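You operate a simulated robot arm through the tools that you are given. There is no shell and no other tool. Be economical: measure what you need, move in short steps, check, and stop when the job is done.

The job below is to be done with a simulated robot arm. You get a single attempt, and the scene is never put back.

JOB
Take the cedar block and put it on the shirt pack on the counter.

It is judged by the outcome, as a careful person would: the job done as asked, and still so three seconds after it is handed in. It fails if anything else is knocked over, pushed out of place, dropped, spilled or broken. Flat cloth is picked up by pressing the open fingertips on it (5 to 10 N) and closing them slowly along it; thin cloth reads only 2 to 8 mm in the jaws.

ROBOT AND FRAMES
A 6-joint arm with a two-finger parallel gripper, fixed in place. Base frame: the origin is at the foot of the arm, x ahead of it, y to its left, z up; the work surface is at about z = 0. Lengths are in cm, angles in rad, forces in N, time in s.
With the tool pointing down near the work surface it reaches from about 18 to 46 cm from the base axis. Its first joint turns from -1.222 to 1.222 rad. Payload 1.9 kg.
The TCP is the grasp point between the finger pads, 2.3 cm short of the fingertips. In the tool frame z runs along the fingers and y along their closing line. The gripper opens to 9.4 cm. The fingers are 3.8 cm wide and 1 cm thick; the gripper's body (5.4 by 9.6 cm) begins 3.9 cm behind the TCP.
Orientation is that of the tool frame in the base frame, as a unit quaternion [x, y, z, w]. With the fingers straight down and closing along the base's y, the tool's x points along the base's -x, its y along +y and its z along -z.

CONTROLS
- The arm moves only by the tool apply_moves. Its argument "plan" is a list of rows, each a list of 7 numbers: the shift along the tool's x, y, z in mm, then the turn, a rotation vector about the tool's x, y, z in rad, then the opening, from 0 (shut) to 1 (fully open). In form: [[tx, ty, tz, wx, wy, wz, hand], ...]. A call has 1 to 8 rows; each row is the pose to reach, as a shift and turn from the pose commanded when the call began, along the tool's axes at that moment. Each row takes 0.2 s and may step no farther than 5 cm and 0.15 rad from the row before; otherwise, or with a gripper value out of range, the whole call is refused. Where a pose cannot be reached the arm comes as near as it can. A force on the tool above 40 N (or 10 N above the force at the start of the call, whichever is more), or a blocked arm, ends the call early, and 0.2 s more pass. The fingers move at their own pace (about 10.8 cm/s each) and stop on an object; they squeeze with about 35 N. The grip force told is the motor's: it shows also when the fingers shut on nothing. Time passes only in rows, and 0.2 s behind the last, so rows that repeat a pose let the fingers close. It gives the time, the measured TCP pose, the force on the tool (base axes), the opening and the grip force at its end, in the units of the frame above (readings bear some noise).
- Cameras (640 x 400 px; columns grow to the right, rows downward): "scene" is fixed at [5.14, 31.8, 40.51]; the picture's right is [-0.72, -0.70, 0.00], its down [-0.49, 0.51, -0.71] and it looks along [0.49, -0.51, -0.70] (base axes); focal length 214 px, centre (320, 200). "wrist" rides on the gripper at [-3.9, 0, -4.4] in the tool frame; the picture's right is [0.00, -1.00, 0.00], its down [0.97, 0.00, -0.24] and it looks along [0.24, 0.00, 0.97] (tool axes); focal length 218 px, centre (320, 200). There is no depth. A picture from a camera that has moved, and an enlarged one, comes with that camera's place and axes in the base frame and with its lens. The place of the scene camera against the robot may be out by one fixed shift of up to 1.2 cm in any direction.
- capture(camera): a new picture of that camera. The clock stands still meanwhile.
- zoom(camera, box): a new picture of the part [left, top, right, bottom] of that camera's present view, enlarged. The clock stands still meanwhile.
- sign_off(): hands the job in; it is judged then, once.

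Go step by step. Nothing tells you positions but the pictures and the camera data: compare them with the known pose of the tool, close in by small moves and look again before you grip or let go. The budget is 90 turns and 38 pictures, counting those below and the enlarged ones. Unless the task says otherwise, let go and move clear before handing in, and close with one line.

The tools are called after "Call:" by a JSON object that holds its "method" and its "body". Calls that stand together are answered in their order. apply_moves: Moves the arm, as the interface text tells. Its arguments: {"type":"object","properties":{"plan":{"type":"array"}},"required":["plan"]} The other tools are called the same way: capture (camera) takes a picture; zoom (camera, box) takes an enlarged picture of a part of a camera's view; sign_off () hands the job in.

At the start:

```text
time_s: 0.0
position: [35.7, -0.35, 24.12]
orientation: [0.0, 1.0, 0.002, 0.001]
ft_force: [0.5, 0.4, 0.2]
opening: 9.39
grip_force: 0.1
```

scene: 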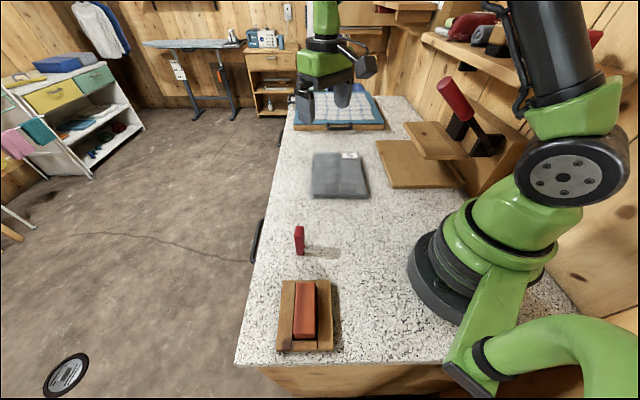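
wrist: 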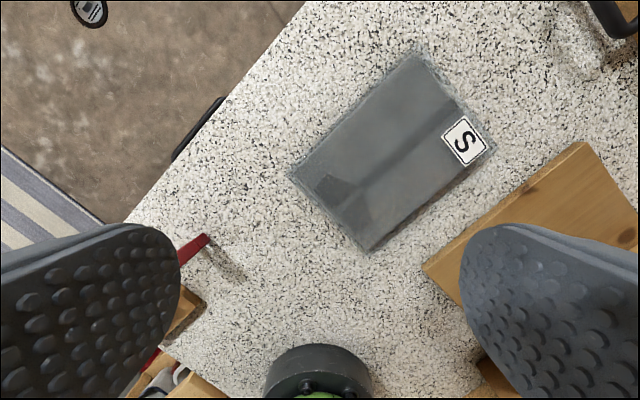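

I see what is probably the cedar block, a reddish block in a wooden tray near (15, 25), and a grey shirt pack near (39, -9). I'll zoom in on both before moving.

Call:
{"method": "zoom", "body": {"camera": "scene", "box": [240, 215, 400, 365]}}

Call:
{"method": "zoom", "body": {"camera": "scene", "box": [280, 80, 520, 230]}}

```text
2.67 times, centred on (320, 290) of scene
camera zoom: at [5.14, 31.8, 40.51], right [-0.72, -0.7, 0.0], down [-0.49, 0.51, -0.71], along [0.49, -0.51, -0.7], focal length 572 px, centre (320, -40)
```

zoom: 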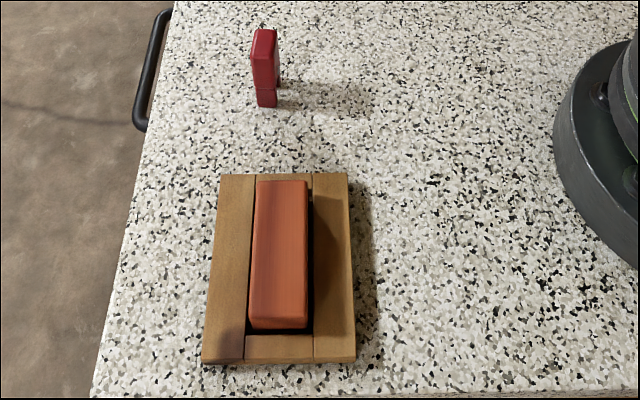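

```text
2.67 times, centred on (400, 155) of scene
camera zoom: at [5.14, 31.8, 40.51], right [-0.72, -0.7, 0.0], down [-0.49, 0.51, -0.71], along [0.49, -0.51, -0.7], focal length 572 px, centre (107, 320)
```

zoom: 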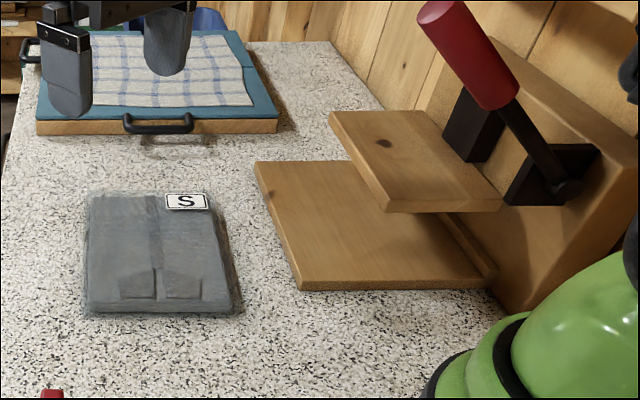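

The block sits in a tray slot near (16, 25), with its long axis along (-0.7, 0.7). The pack's long axis runs parallel to it. I'll move above the block, well clear of the upright red item, and turn the tool -45° about the vertical.

Call:
{"method": "apply_moves", "body": {"plan": [[24.5, 31.8, 5, 0, 0, 0.098, 1], [49, 63.6, 10, 0, 0, 0.196, 1], [73.5, 95.4, 15, 0, 0, 0.294, 1], [98, 127.2, 20, 0, 0, 0.392, 1], [122.5, 159, 25, 0, 0, 0.49, 1], [147, 190.9, 30, 0, 0, 0.588, 1], [171.5, 222.7, 35, 0, 0, 0.686, 1], [196, 254.5, 40, 0, 0, 0.785, 1]]}}

Call:
{"method": "capture", "body": {"camera": "wrist"}}

```text
time_s: 1.8
position: [16.13, 25.09, 20.24]
orientation: [0.384, 0.924, 0.001, 0.0]
ft_force: [0.5, -0.2, -0.1]
opening: 9.39
grip_force: 0.1
```

```text
33 pictures are left
camera wrist: at [18.8, 22.31, 24.59], right [-0.71, -0.71, 0.0], down [-0.69, 0.69, 0.24], along [-0.17, 0.17, -0.97], focal length 218 px, centre (320, 200)
```

wrist: 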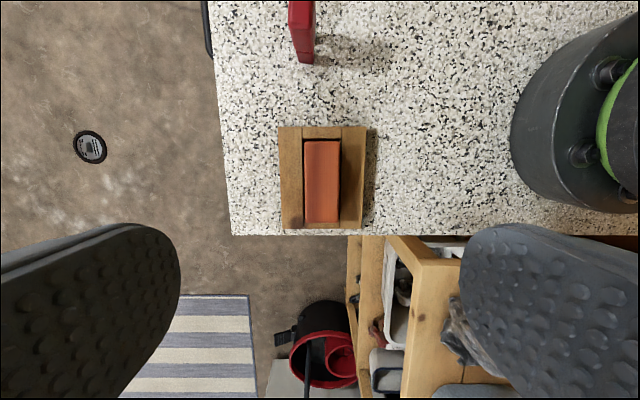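

The block is just about under the tool. I'll zoom in to see how far it stands above the tray walls.

Call:
{"method": "zoom", "body": {"camera": "wrist", "box": [256, 110, 400, 240]}}

Call:
{"method": "zoom", "body": {"camera": "scene", "box": [240, 230, 400, 360]}}

```text
3.08 times, centred on (328, 175) of wrist
camera zoom: at [18.8, 22.31, 24.59], right [-0.71, -0.71, 0.0], down [-0.69, 0.69, 0.24], along [-0.17, 0.17, -0.97], focal length 672 px, centre (295, 277)
```

zoom: 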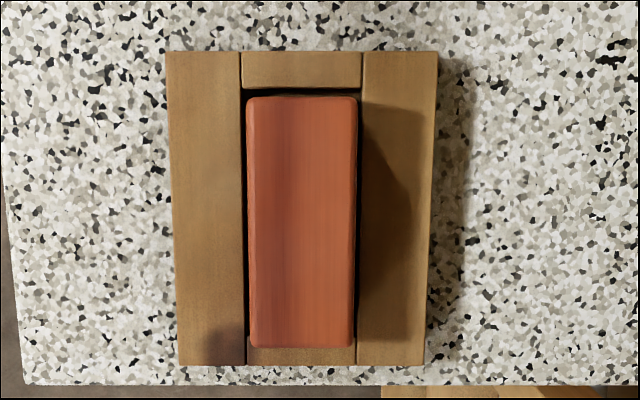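

```text
3.08 times, centred on (320, 295) of scene
camera zoom: at [5.14, 31.79, 40.51], right [-0.72, -0.7, 0.0], down [-0.49, 0.51, -0.71], along [0.49, -0.51, -0.7], focal length 660 px, centre (320, -92)
```

zoom: 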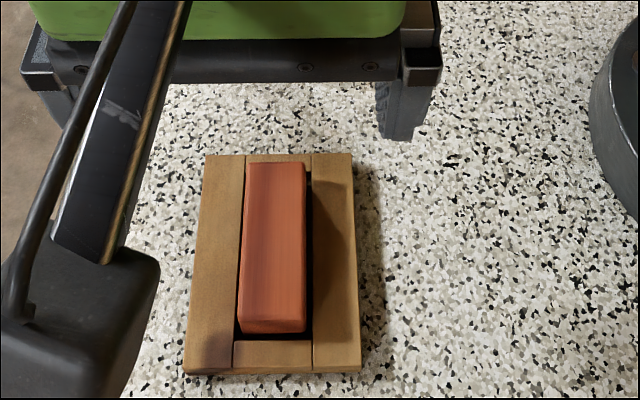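

The block fits closely in its slot and stands clearly above the walls. I'll correct the sideways offset and come down about 9 cm, so the change in image size gives me the heights.

Call:
{"method": "apply_moves", "body": {"plan": [[-2.5, -1.2, 45, 0, 0, 0, 1], [-5, -2.4, 90, 0, 0, 0, 1]]}}

Call:
{"method": "capture", "body": {"camera": "wrist"}}

Call:
{"method": "zoom", "body": {"camera": "scene", "box": [240, 230, 400, 360]}}

```text
time_s: 2.4
position: [16.43, 24.58, 11.33]
orientation: [0.384, 0.924, 0.002, 0.0]
ft_force: [0.1, -0.3, 0.3]
opening: 9.39
grip_force: 0.1
```

```text
30 pictures are left
camera wrist: at [19.05, 21.84, 15.56], right [-0.71, -0.71, 0.0], down [-0.69, 0.69, 0.24], along [-0.17, 0.17, -0.97], focal length 218 px, centre (320, 200)
```

wrist: 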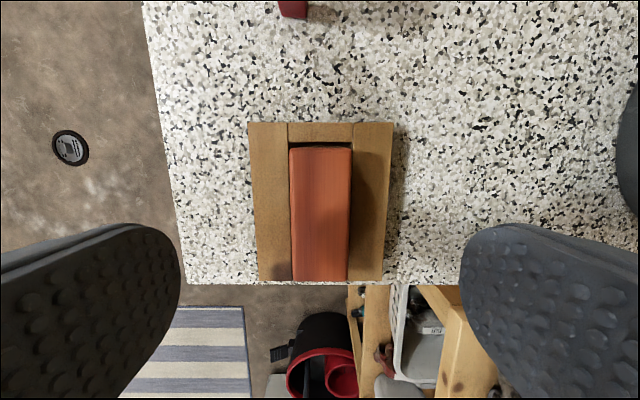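

```text
3.08 times, centred on (320, 295) of scene
camera zoom: at [5.14, 31.8, 40.51], right [-0.72, -0.7, 0.0], down [-0.49, 0.51, -0.71], along [0.49, -0.51, -0.7], focal length 660 px, centre (320, -92)
```

zoom: 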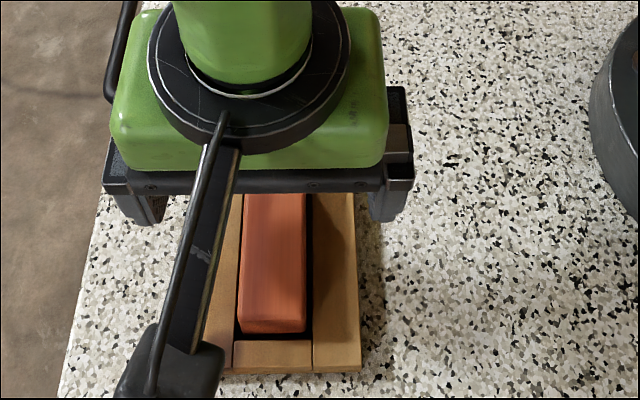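

The block top is at about z = 4.0 and the tray top at about 1.2. The block measures about 7.9 x 3.3 cm and is centred under the tool. I'll lower the fingertips to about z = 2.1 and look.

Call:
{"method": "apply_moves", "body": {"plan": [[0.5, 0, 30, 0, 0, 0, 1], [1, 0, 52, 0, 0, 0, 1], [1, 0, 69, 0, 0, 0, 1]]}}

Call:
{"method": "capture", "body": {"camera": "wrist"}}

Call:
{"method": "zoom", "body": {"camera": "scene", "box": [240, 230, 400, 360]}}

```text
time_s: 3.2
position: [16.34, 24.64, 4.42]
orientation: [0.383, 0.924, 0.001, 0.001]
ft_force: [0.2, -0.7, 0.1]
opening: 9.39
grip_force: 0.0
```

```text
28 pictures are left
camera wrist: at [18.91, 21.9, 8.73], right [-0.71, -0.71, 0.0], down [-0.69, 0.69, 0.24], along [-0.17, 0.17, -0.97], focal length 218 px, centre (320, 200)
```

wrist: 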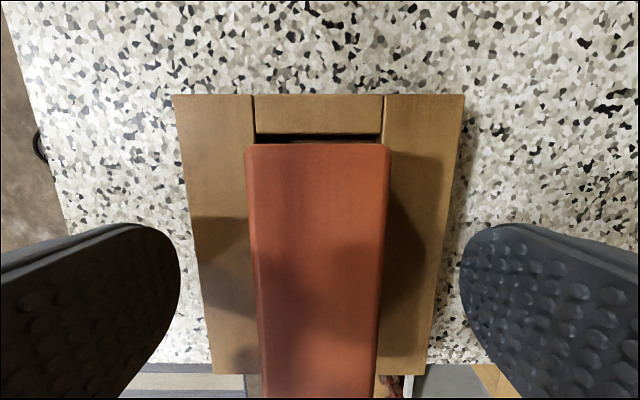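

```text
3.08 times, centred on (320, 295) of scene
camera zoom: at [5.14, 31.8, 40.51], right [-0.72, -0.7, 0.0], down [-0.49, 0.51, -0.71], along [0.49, -0.51, -0.7], focal length 660 px, centre (320, -92)
```

zoom: 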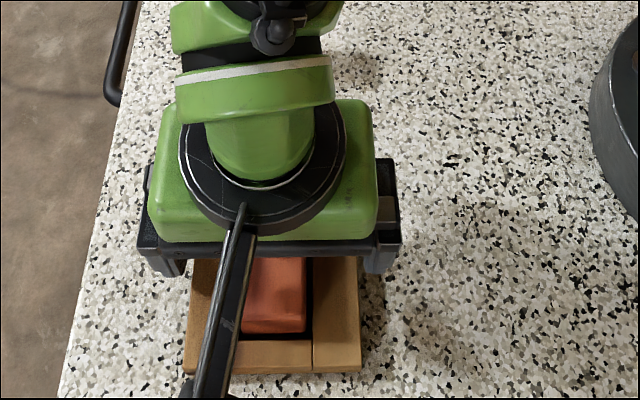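

The fingers are beside the block and above the tray walls, which I put at about z = 1.5. I'll go 2 mm lower and close.

Call:
{"method": "apply_moves", "body": {"plan": [[0, 0, 2, 0, 0, 0, 1], [0, 0, 2, 0, 0, 0, 0.6], [0, 0, 2, 0, 0, 0, 0.4], [0, 0, 2, 0, 0, 0, 0.25], [0, 0, 2, 0, 0, 0, 0.25], [0, 0, 2, 0, 0, 0, 0.25]]}}

Call:
{"method": "capture", "body": {"camera": "wrist"}}

```text
time_s: 4.6
position: [16.22, 24.72, 4.14]
orientation: [0.383, 0.924, 0.002, 0.001]
ft_force: [0.1, -0.7, -0.2]
opening: 3.3
grip_force: 34.9
```

```text
26 pictures are left
camera wrist: at [18.95, 21.91, 8.55], right [-0.71, -0.71, 0.0], down [-0.69, 0.69, 0.24], along [-0.17, 0.17, -0.97], focal length 218 px, centre (320, 200)
```

wrist: 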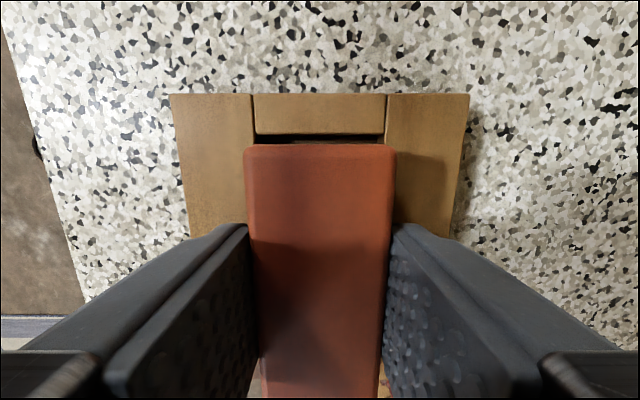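

The block is gripped at 3.3 cm with 35 N. I'll lift straight up slowly and check that the tray stays behind.

Call:
{"method": "apply_moves", "body": {"plan": [[0, 0, -5, 0, 0, 0, 0.2], [0, 0, -12, 0, 0, 0, 0.2], [0, 0, -22, 0, 0, 0, 0.2], [0, 0, -35, 0, 0, 0, 0.2], [0, 0, -50, 0, 0, 0, 0.2]]}}

Call:
{"method": "capture", "body": {"camera": "wrist"}}

Call:
{"method": "zoom", "body": {"camera": "scene", "box": [240, 230, 400, 360]}}

```text
time_s: 5.8
position: [16.3, 24.68, 9.21]
orientation: [0.382, 0.924, 0.001, 0.001]
ft_force: [-0.7, 0.4, 0.7]
opening: 1.89
grip_force: 0.1
```

```text
25 pictures are left
camera wrist: at [18.92, 21.93, 13.58], right [-0.71, -0.71, 0.0], down [-0.69, 0.69, 0.24], along [-0.17, 0.17, -0.97], focal length 218 px, centre (320, 200)
```

wrist: 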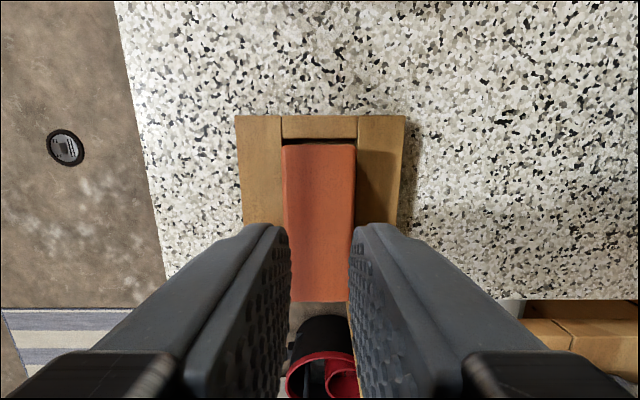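

```text
3.08 times, centred on (320, 295) of scene
camera zoom: at [5.14, 31.8, 40.51], right [-0.72, -0.7, 0.0], down [-0.49, 0.51, -0.71], along [0.49, -0.51, -0.7], focal length 660 px, centre (320, -92)
```

zoom: 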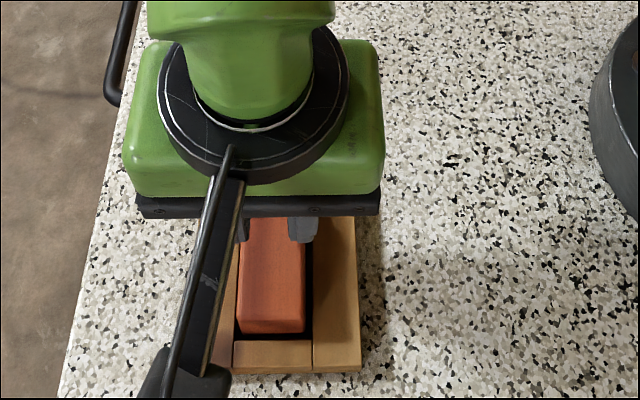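

The grip slipped: the block is still in the tray and the fingers closed on nothing. From the scale changes I now put the block top at z ≈ 3.55 and the tray top at 1.5. I'll regrip slightly deeper with a full squeeze, then lift only 2 mm to read the resistance.

Call:
{"method": "apply_moves", "body": {"plan": [[0, 0, 0, 0, 0, 0, 1], [0, 0, 0, 0, 0, 0, 1], [0, 0, 30, 0, 0, 0, 1], [0, 0, 48, 0, 0, 0, 1], [0, 0, 53, 0, 0, 0, 1], [0, 0, 53, 0, 0, 0, 1]]}}

Call:
{"method": "apply_moves", "body": {"plan": [[0, 0, 0, 0, 0, 0, 0.6], [0, 0, 0, 0, 0, 0, 0.4], [0, 0, 0, 0, 0, 0, 0.2], [0, 0, 0, 0, 0, 0, 0], [0, 0, 0, 0, 0, 0, 0], [0, 0, 0, 0, 0, 0, 0]]}}

Call:
{"method": "apply_moves", "body": {"plan": [[0, 0, -1, 0, 0, 0, 0], [0, 0, -2, 0, 0, 0, 0]]}}

```text
time_s: 7.2
position: [16.3, 24.76, 3.81]
orientation: [0.383, 0.924, 0.001, 0.001]
ft_force: [0.5, 0.3, 0.0]
opening: 9.42
grip_force: 0.1
```

```text
time_s: 8.6
position: [16.34, 24.81, 3.93]
orientation: [0.381, 0.925, 0.004, 0.001]
ft_force: [0.5, 1.6, 0.4]
opening: 5.0
grip_force: 0.8
```

```text
time_s: 9.2
position: [16.28, 24.7, 4.08]
orientation: [0.383, 0.924, 0.001, 0.001]
ft_force: [0.6, -0.2, 0.7]
opening: 3.32
grip_force: 35.2
```

The fingers dragged at the lower height, then closed properly on the block at z ≈ 4.1. I'll lift a little at a time and read force and opening.

Call:
{"method": "apply_moves", "body": {"plan": [[0, 0, -1, 0, 0, 0, 0], [0, 0, -2, 0, 0, 0, 0], [0, 0, -3, 0, 0, 0, 0]]}}

Call:
{"method": "capture", "body": {"camera": "wrist"}}

```text
time_s: 10.0
position: [16.29, 24.68, 4.32]
orientation: [0.382, 0.924, 0.0, 0.0]
ft_force: [-0.4, 0.5, -1.7]
opening: 3.31
grip_force: 34.9
```

```text
23 pictures are left
camera wrist: at [18.95, 21.93, 8.76], right [-0.71, -0.71, 0.0], down [-0.69, 0.69, 0.24], along [-0.17, 0.17, -0.97], focal length 218 px, centre (320, 200)
```

wrist: 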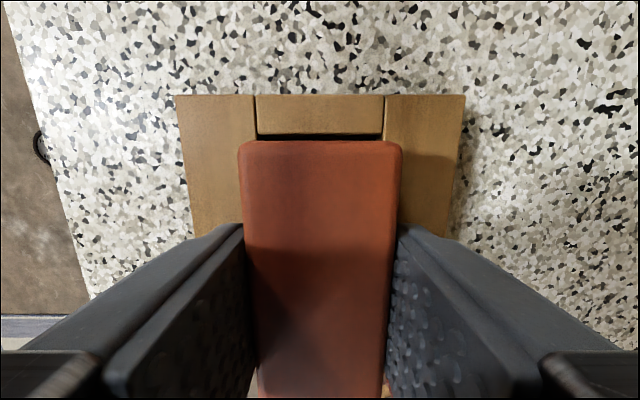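

The block is now rising with the gripper. I'll keep lifting slowly.

Call:
{"method": "apply_moves", "body": {"plan": [[0, 0, -2, 0, 0, 0, 0], [0, 0, -5, 0, 0, 0, 0], [0, 0, -8, 0, 0, 0, 0], [0, 0, -12, 0, 0, 0, 0], [0, 0, -16, 0, 0, 0, 0], [0, 0, -20, 0, 0, 0, 0]]}}

Call:
{"method": "capture", "body": {"camera": "wrist"}}

```text
time_s: 11.4
position: [16.31, 24.68, 6.32]
orientation: [0.383, 0.924, 0.001, 0.001]
ft_force: [0.5, -0.2, 0.4]
opening: 3.3
grip_force: 35.4
```

```text
22 pictures are left
camera wrist: at [18.95, 21.89, 10.78], right [-0.71, -0.71, 0.0], down [-0.69, 0.69, 0.24], along [-0.17, 0.17, -0.97], focal length 218 px, centre (320, 200)
```

wrist: 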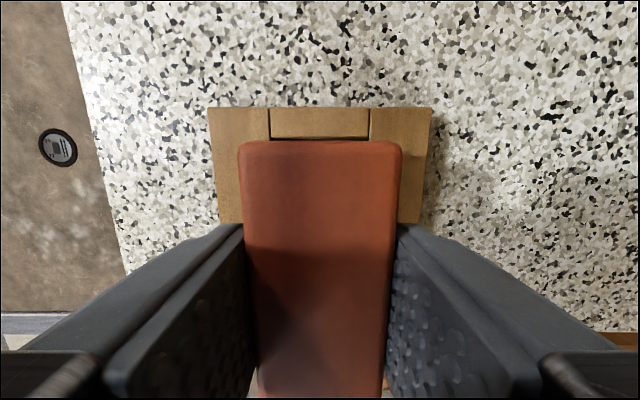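

The block is held firmly, with opening and image size unchanged. I'll lift on to about z = 15 and check from the scene camera.

Call:
{"method": "apply_moves", "body": {"plan": [[0, 0, -15, 0, 0, 0, 0], [0, 0, -32, 0, 0, 0, 0], [0, 0, -50, 0, 0, 0, 0], [0, 0, -70, 0, 0, 0, 0], [0, 0, -88, 0, 0, 0, 0]]}}

Call:
{"method": "capture", "body": {"camera": "scene"}}

```text
time_s: 12.6
position: [16.3, 24.63, 15.15]
orientation: [0.383, 0.924, 0.001, -0.001]
ft_force: [-0.5, -0.4, 0.2]
opening: 3.33
grip_force: 34.8
```

```text
21 pictures are left
```

scene: 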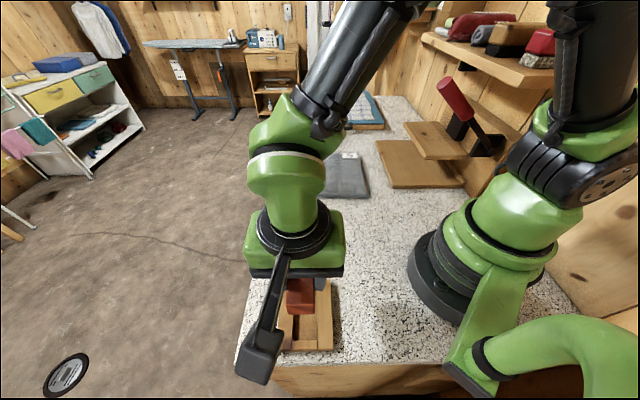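

The block is held and the tray stayed in place. I'll carry it high over to the pack in two stages.

Call:
{"method": "apply_moves", "body": {"plan": [[-39.1, -8.6, -10, 0, 0, 0, 0], [-78.2, -17.2, -20, 0, 0, 0, 0], [-117.3, -25.8, -20, 0, 0, 0, 0], [-156.4, -34.3, -20, 0, 0, 0, 0], [-195.6, -42.9, -20, 0, 0, 0, 0]]}}

Call:
{"method": "apply_moves", "body": {"plan": [[-39.1, -8.6, 0, 0, 0, 0, 0], [-78.2, -17.2, 0, 0, 0, 0, 0], [-117.3, -25.8, 0, 0, 0, 0, 0], [-156.4, -34.3, 0, 0, 0, 0, 0], [-195.6, -42.9, 0, 0, 0, 0, 0]]}}

Call:
{"method": "capture", "body": {"camera": "wrist"}}

Call:
{"method": "capture", "body": {"camera": "scene"}}

```text
time_s: 13.8
position: [27.14, 7.67, 17.15]
orientation: [0.383, 0.924, 0.001, 0.0]
ft_force: [0.1, -1.0, -0.3]
opening: 3.3
grip_force: 35.0
```

```text
time_s: 15.0
position: [37.81, -9.08, 17.13]
orientation: [0.382, 0.924, 0.002, 0.001]
ft_force: [0.5, -0.1, -0.4]
opening: 3.32
grip_force: 34.8
```

```text
20 pictures are left
camera wrist: at [40.53, -11.88, 21.56], right [-0.71, -0.71, 0.0], down [-0.69, 0.69, 0.24], along [-0.17, 0.17, -0.97], focal length 218 px, centre (320, 200)
```

wrist: 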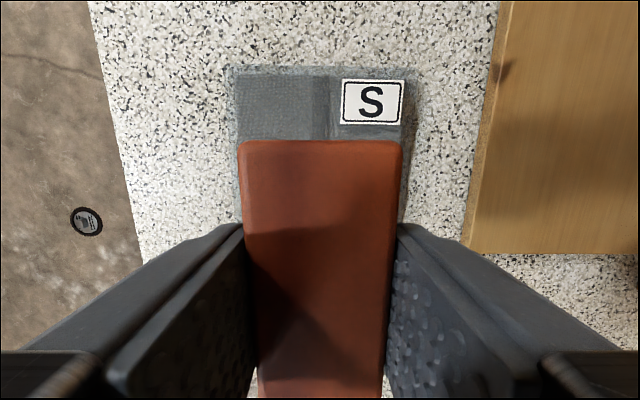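

```text
19 pictures are left
```

scene: 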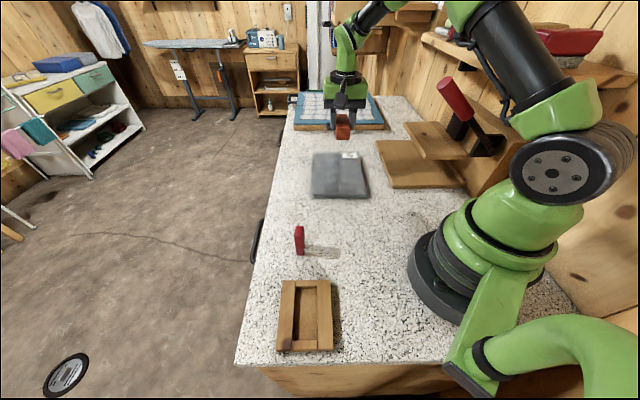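

The tool is centred over the pack and aligned with it, and everything else is undisturbed. I'll descend to z ≈ 8 and check the gap.

Call:
{"method": "apply_moves", "body": {"plan": [[0, 0, 30, 0, 0, 0, 0], [0, 0, 60, 0, 0, 0, 0], [0, 0, 80, 0, 0, 0, 0], [0, 0, 91, 0, 0, 0, 0]]}}

Call:
{"method": "zoom", "body": {"camera": "scene", "box": [280, 100, 420, 220]}}

Call:
{"method": "capture", "body": {"camera": "wrist"}}

```text
time_s: 16.0
position: [37.85, -8.95, 7.9]
orientation: [0.383, 0.924, 0.002, 0.001]
ft_force: [-0.2, 0.2, 0.4]
opening: 3.32
grip_force: 34.8
```

```text
3.33 times, centred on (350, 160) of scene
camera zoom: at [5.14, 31.8, 40.51], right [-0.72, -0.7, 0.0], down [-0.49, 0.51, -0.71], along [0.49, -0.51, -0.7], focal length 715 px, centre (220, 333)
```

zoom: 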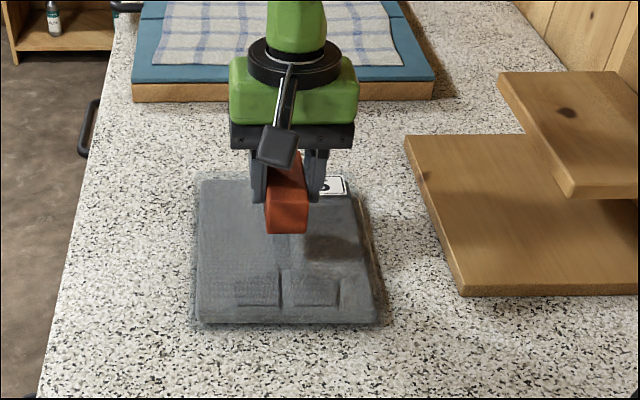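

```text
17 pictures are left
camera wrist: at [40.59, -11.82, 12.38], right [-0.71, -0.71, 0.0], down [-0.69, 0.69, 0.24], along [-0.17, 0.17, -0.97], focal length 218 px, centre (320, 200)
```

wrist: 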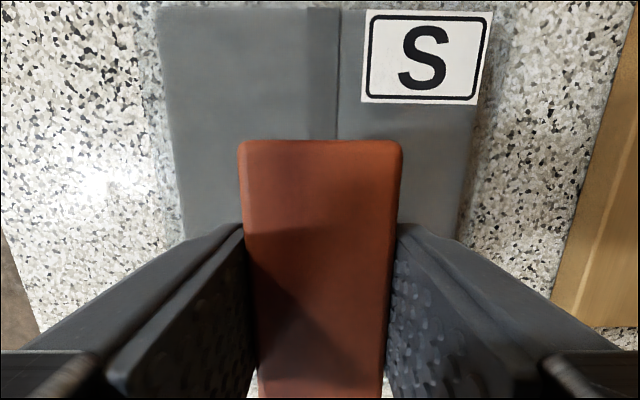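

The block is above the pack, still a few cm up. I'll go down in small steps and watch the force.

Call:
{"method": "apply_moves", "body": {"plan": [[0, 0, 5, 0, 0, 0, 0], [0, 0, 10, 0, 0, 0, 0], [0, 0, 14, 0, 0, 0, 0], [0, 0, 17, 0, 0, 0, 0], [0, 0, 19, 0, 0, 0, 0], [0, 0, 21, 0, 0, 0, 0]]}}

Call:
{"method": "zoom", "body": {"camera": "scene", "box": [300, 110, 400, 200]}}

```text
time_s: 17.4
position: [38.0, -9.1, 5.99]
orientation: [0.383, 0.924, 0.001, 0.001]
ft_force: [0.1, 0.0, -1.6]
opening: 3.33
grip_force: 35.3
```

```text
4.44 times, centred on (350, 155) of scene
camera zoom: at [5.14, 31.8, 40.51], right [-0.72, -0.7, 0.0], down [-0.49, 0.51, -0.71], along [0.49, -0.51, -0.7], focal length 953 px, centre (187, 400)
```

zoom: 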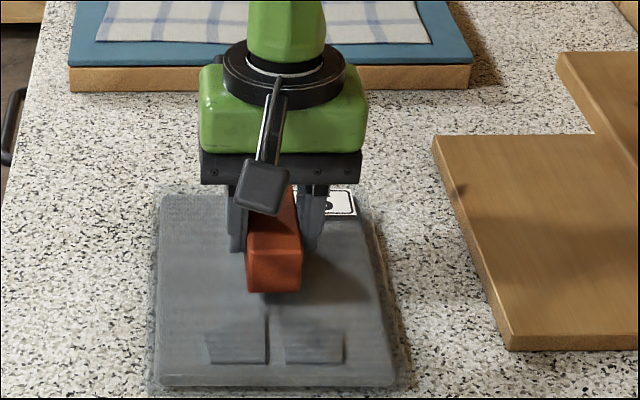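

The block is close to the pack with no clear contact force yet. I'll go down in 1 mm steps.

Call:
{"method": "apply_moves", "body": {"plan": [[0, 0, 1, 0, 0, 0, 0], [0, 0, 2, 0, 0, 0, 0], [0, 0, 3, 0, 0, 0, 0]]}}

Call:
{"method": "apply_moves", "body": {"plan": [[0, 0, 1, 0, 0, 0, 0], [0, 0, 2, 0, 0, 0, 0], [0, 0, 3, 0, 0, 0, 0]]}}

Call:
{"method": "zoom", "body": {"camera": "scene", "box": [300, 110, 400, 200]}}

```text
time_s: 18.2
position: [37.83, -9.11, 5.63]
orientation: [0.383, 0.924, 0.002, 0.002]
ft_force: [-0.5, -0.7, -0.4]
opening: 3.32
grip_force: 34.7
```

```text
time_s: 19.0
position: [37.97, -9.1, 5.45]
orientation: [0.382, 0.924, 0.001, 0.001]
ft_force: [-4.3, 1.1, 13.5]
opening: 3.32
grip_force: 35.1
```

```text
4.44 times, centred on (350, 155) of scene
camera zoom: at [5.13, 31.8, 40.51], right [-0.72, -0.7, 0.0], down [-0.49, 0.51, -0.71], along [0.49, -0.51, -0.7], focal length 953 px, centre (187, 400)
```

zoom: 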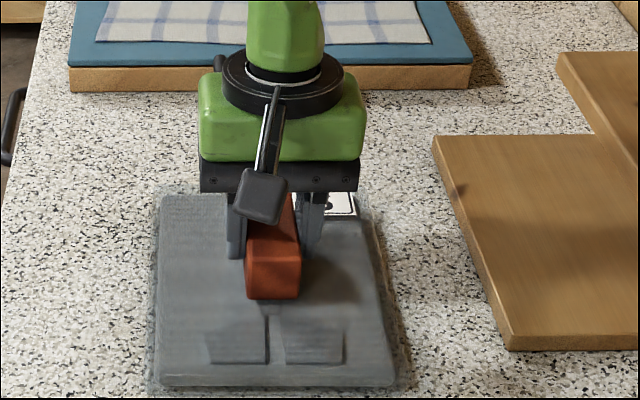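

Contact shows at 13.5 N, so the block is on the pack. I'll ease up about 1 mm and open gently.

Call:
{"method": "apply_moves", "body": {"plan": [[0, 0, -1, 0, 0, 0, 0], [0, 0, -1, 0, 0, 0, 0.36], [0, 0, -1, 0, 0, 0, 0.4], [0, 0, -1, 0, 0, 0, 0.5], [0, 0, -1, 0, 0, 0, 0.7], [0, 0, -1, 0, 0, 0, 0.7]]}}

Call:
{"method": "capture", "body": {"camera": "wrist"}}

```text
time_s: 20.4
position: [37.91, -9.11, 5.5]
orientation: [0.383, 0.924, 0.001, 0.001]
ft_force: [0.4, 0.6, -0.2]
opening: 6.58
grip_force: 0.1
```

```text
14 pictures are left
camera wrist: at [40.54, -11.81, 9.85], right [-0.71, -0.71, 0.0], down [-0.69, 0.69, 0.24], along [-0.17, 0.17, -0.97], focal length 218 px, centre (320, 200)
```

wrist: 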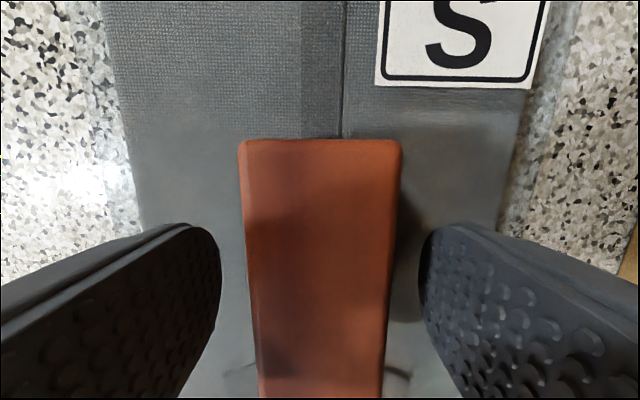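

The block is released and sits on the pack. I'll raise the gripper straight up and clear.

Call:
{"method": "apply_moves", "body": {"plan": [[0, 0, -10, 0, 0, 0, 0.7], [0, 0, -25, 0, 0, 0, 0.8], [0, 0, -50, 0, 0, 0, 0.8], [0, 0, -80, 0, 0, 0, 0.8], [0, 0, -110, 0, 0, 0, 0.8], [0, 0, -130, 0, 0, 0, 0.8]]}}

Call:
{"method": "capture", "body": {"camera": "wrist"}}

Call:
{"method": "capture", "body": {"camera": "scene"}}

```text
time_s: 21.8
position: [37.78, -8.94, 18.51]
orientation: [0.382, 0.924, 0.001, 0.001]
ft_force: [-0.6, 0.6, 0.5]
opening: 7.49
grip_force: 0.0
```

```text
13 pictures are left
camera wrist: at [40.52, -11.81, 22.82], right [-0.71, -0.71, 0.0], down [-0.69, 0.69, 0.24], along [-0.17, 0.17, -0.97], focal length 218 px, centre (320, 200)
```

wrist: 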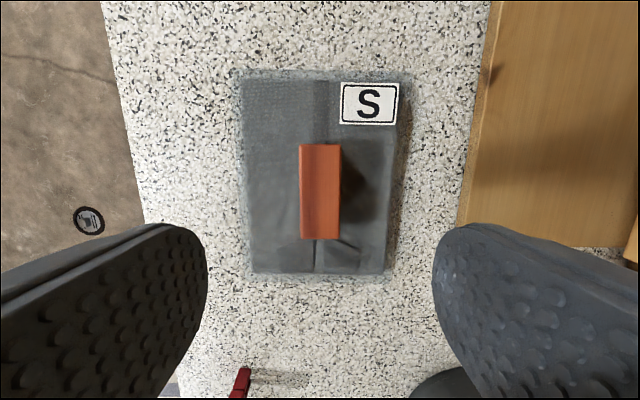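

```text
12 pictures are left
```

scene: 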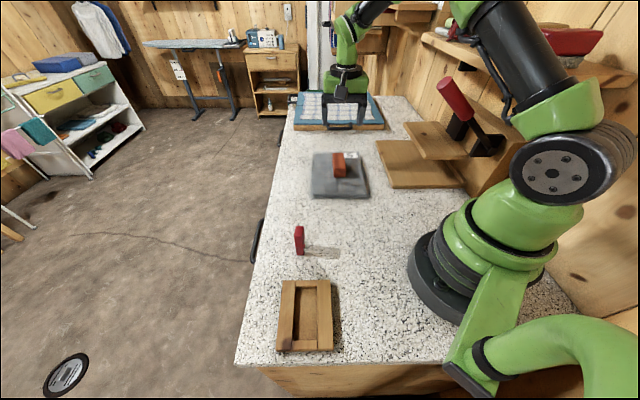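

The block rests squarely in the middle of the pack, and the tray, red item and pack haven't moved. Before handing in, I'll check that nothing on the shelf is a better match for a cedar block.

Call:
{"method": "zoom", "body": {"camera": "scene", "box": [400, 0, 640, 150]}}

```text
2.67 times, centred on (520, 75) of scene
camera zoom: at [5.14, 31.8, 40.51], right [-0.72, -0.7, 0.0], down [-0.49, 0.51, -0.71], along [0.49, -0.51, -0.7], focal length 572 px, centre (-213, 533)
```

zoom: 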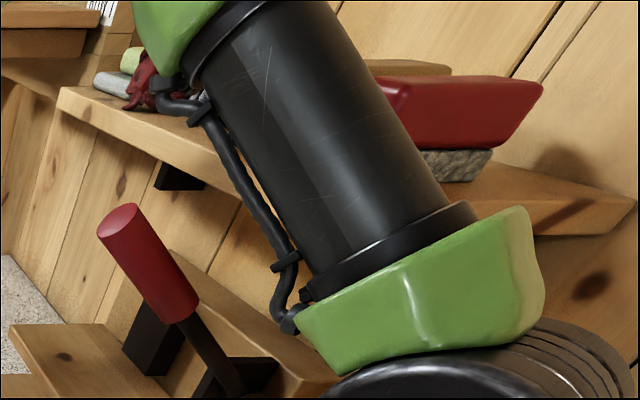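

The shelf holds cloth rolls, what looks like a red-handled brush and a wooden item, all background clutter. The cedar-coloured block from the tray is the right one, so I'm handing in.

Call:
{"method": "sign_off", "body": {}}

```text
The job is handed in.
```

The cedar block is on the middle of the shirt pack, the gripper is clear, and nothing else looked moved; the first lift slipped, leaving the block in its tray, and the second held.
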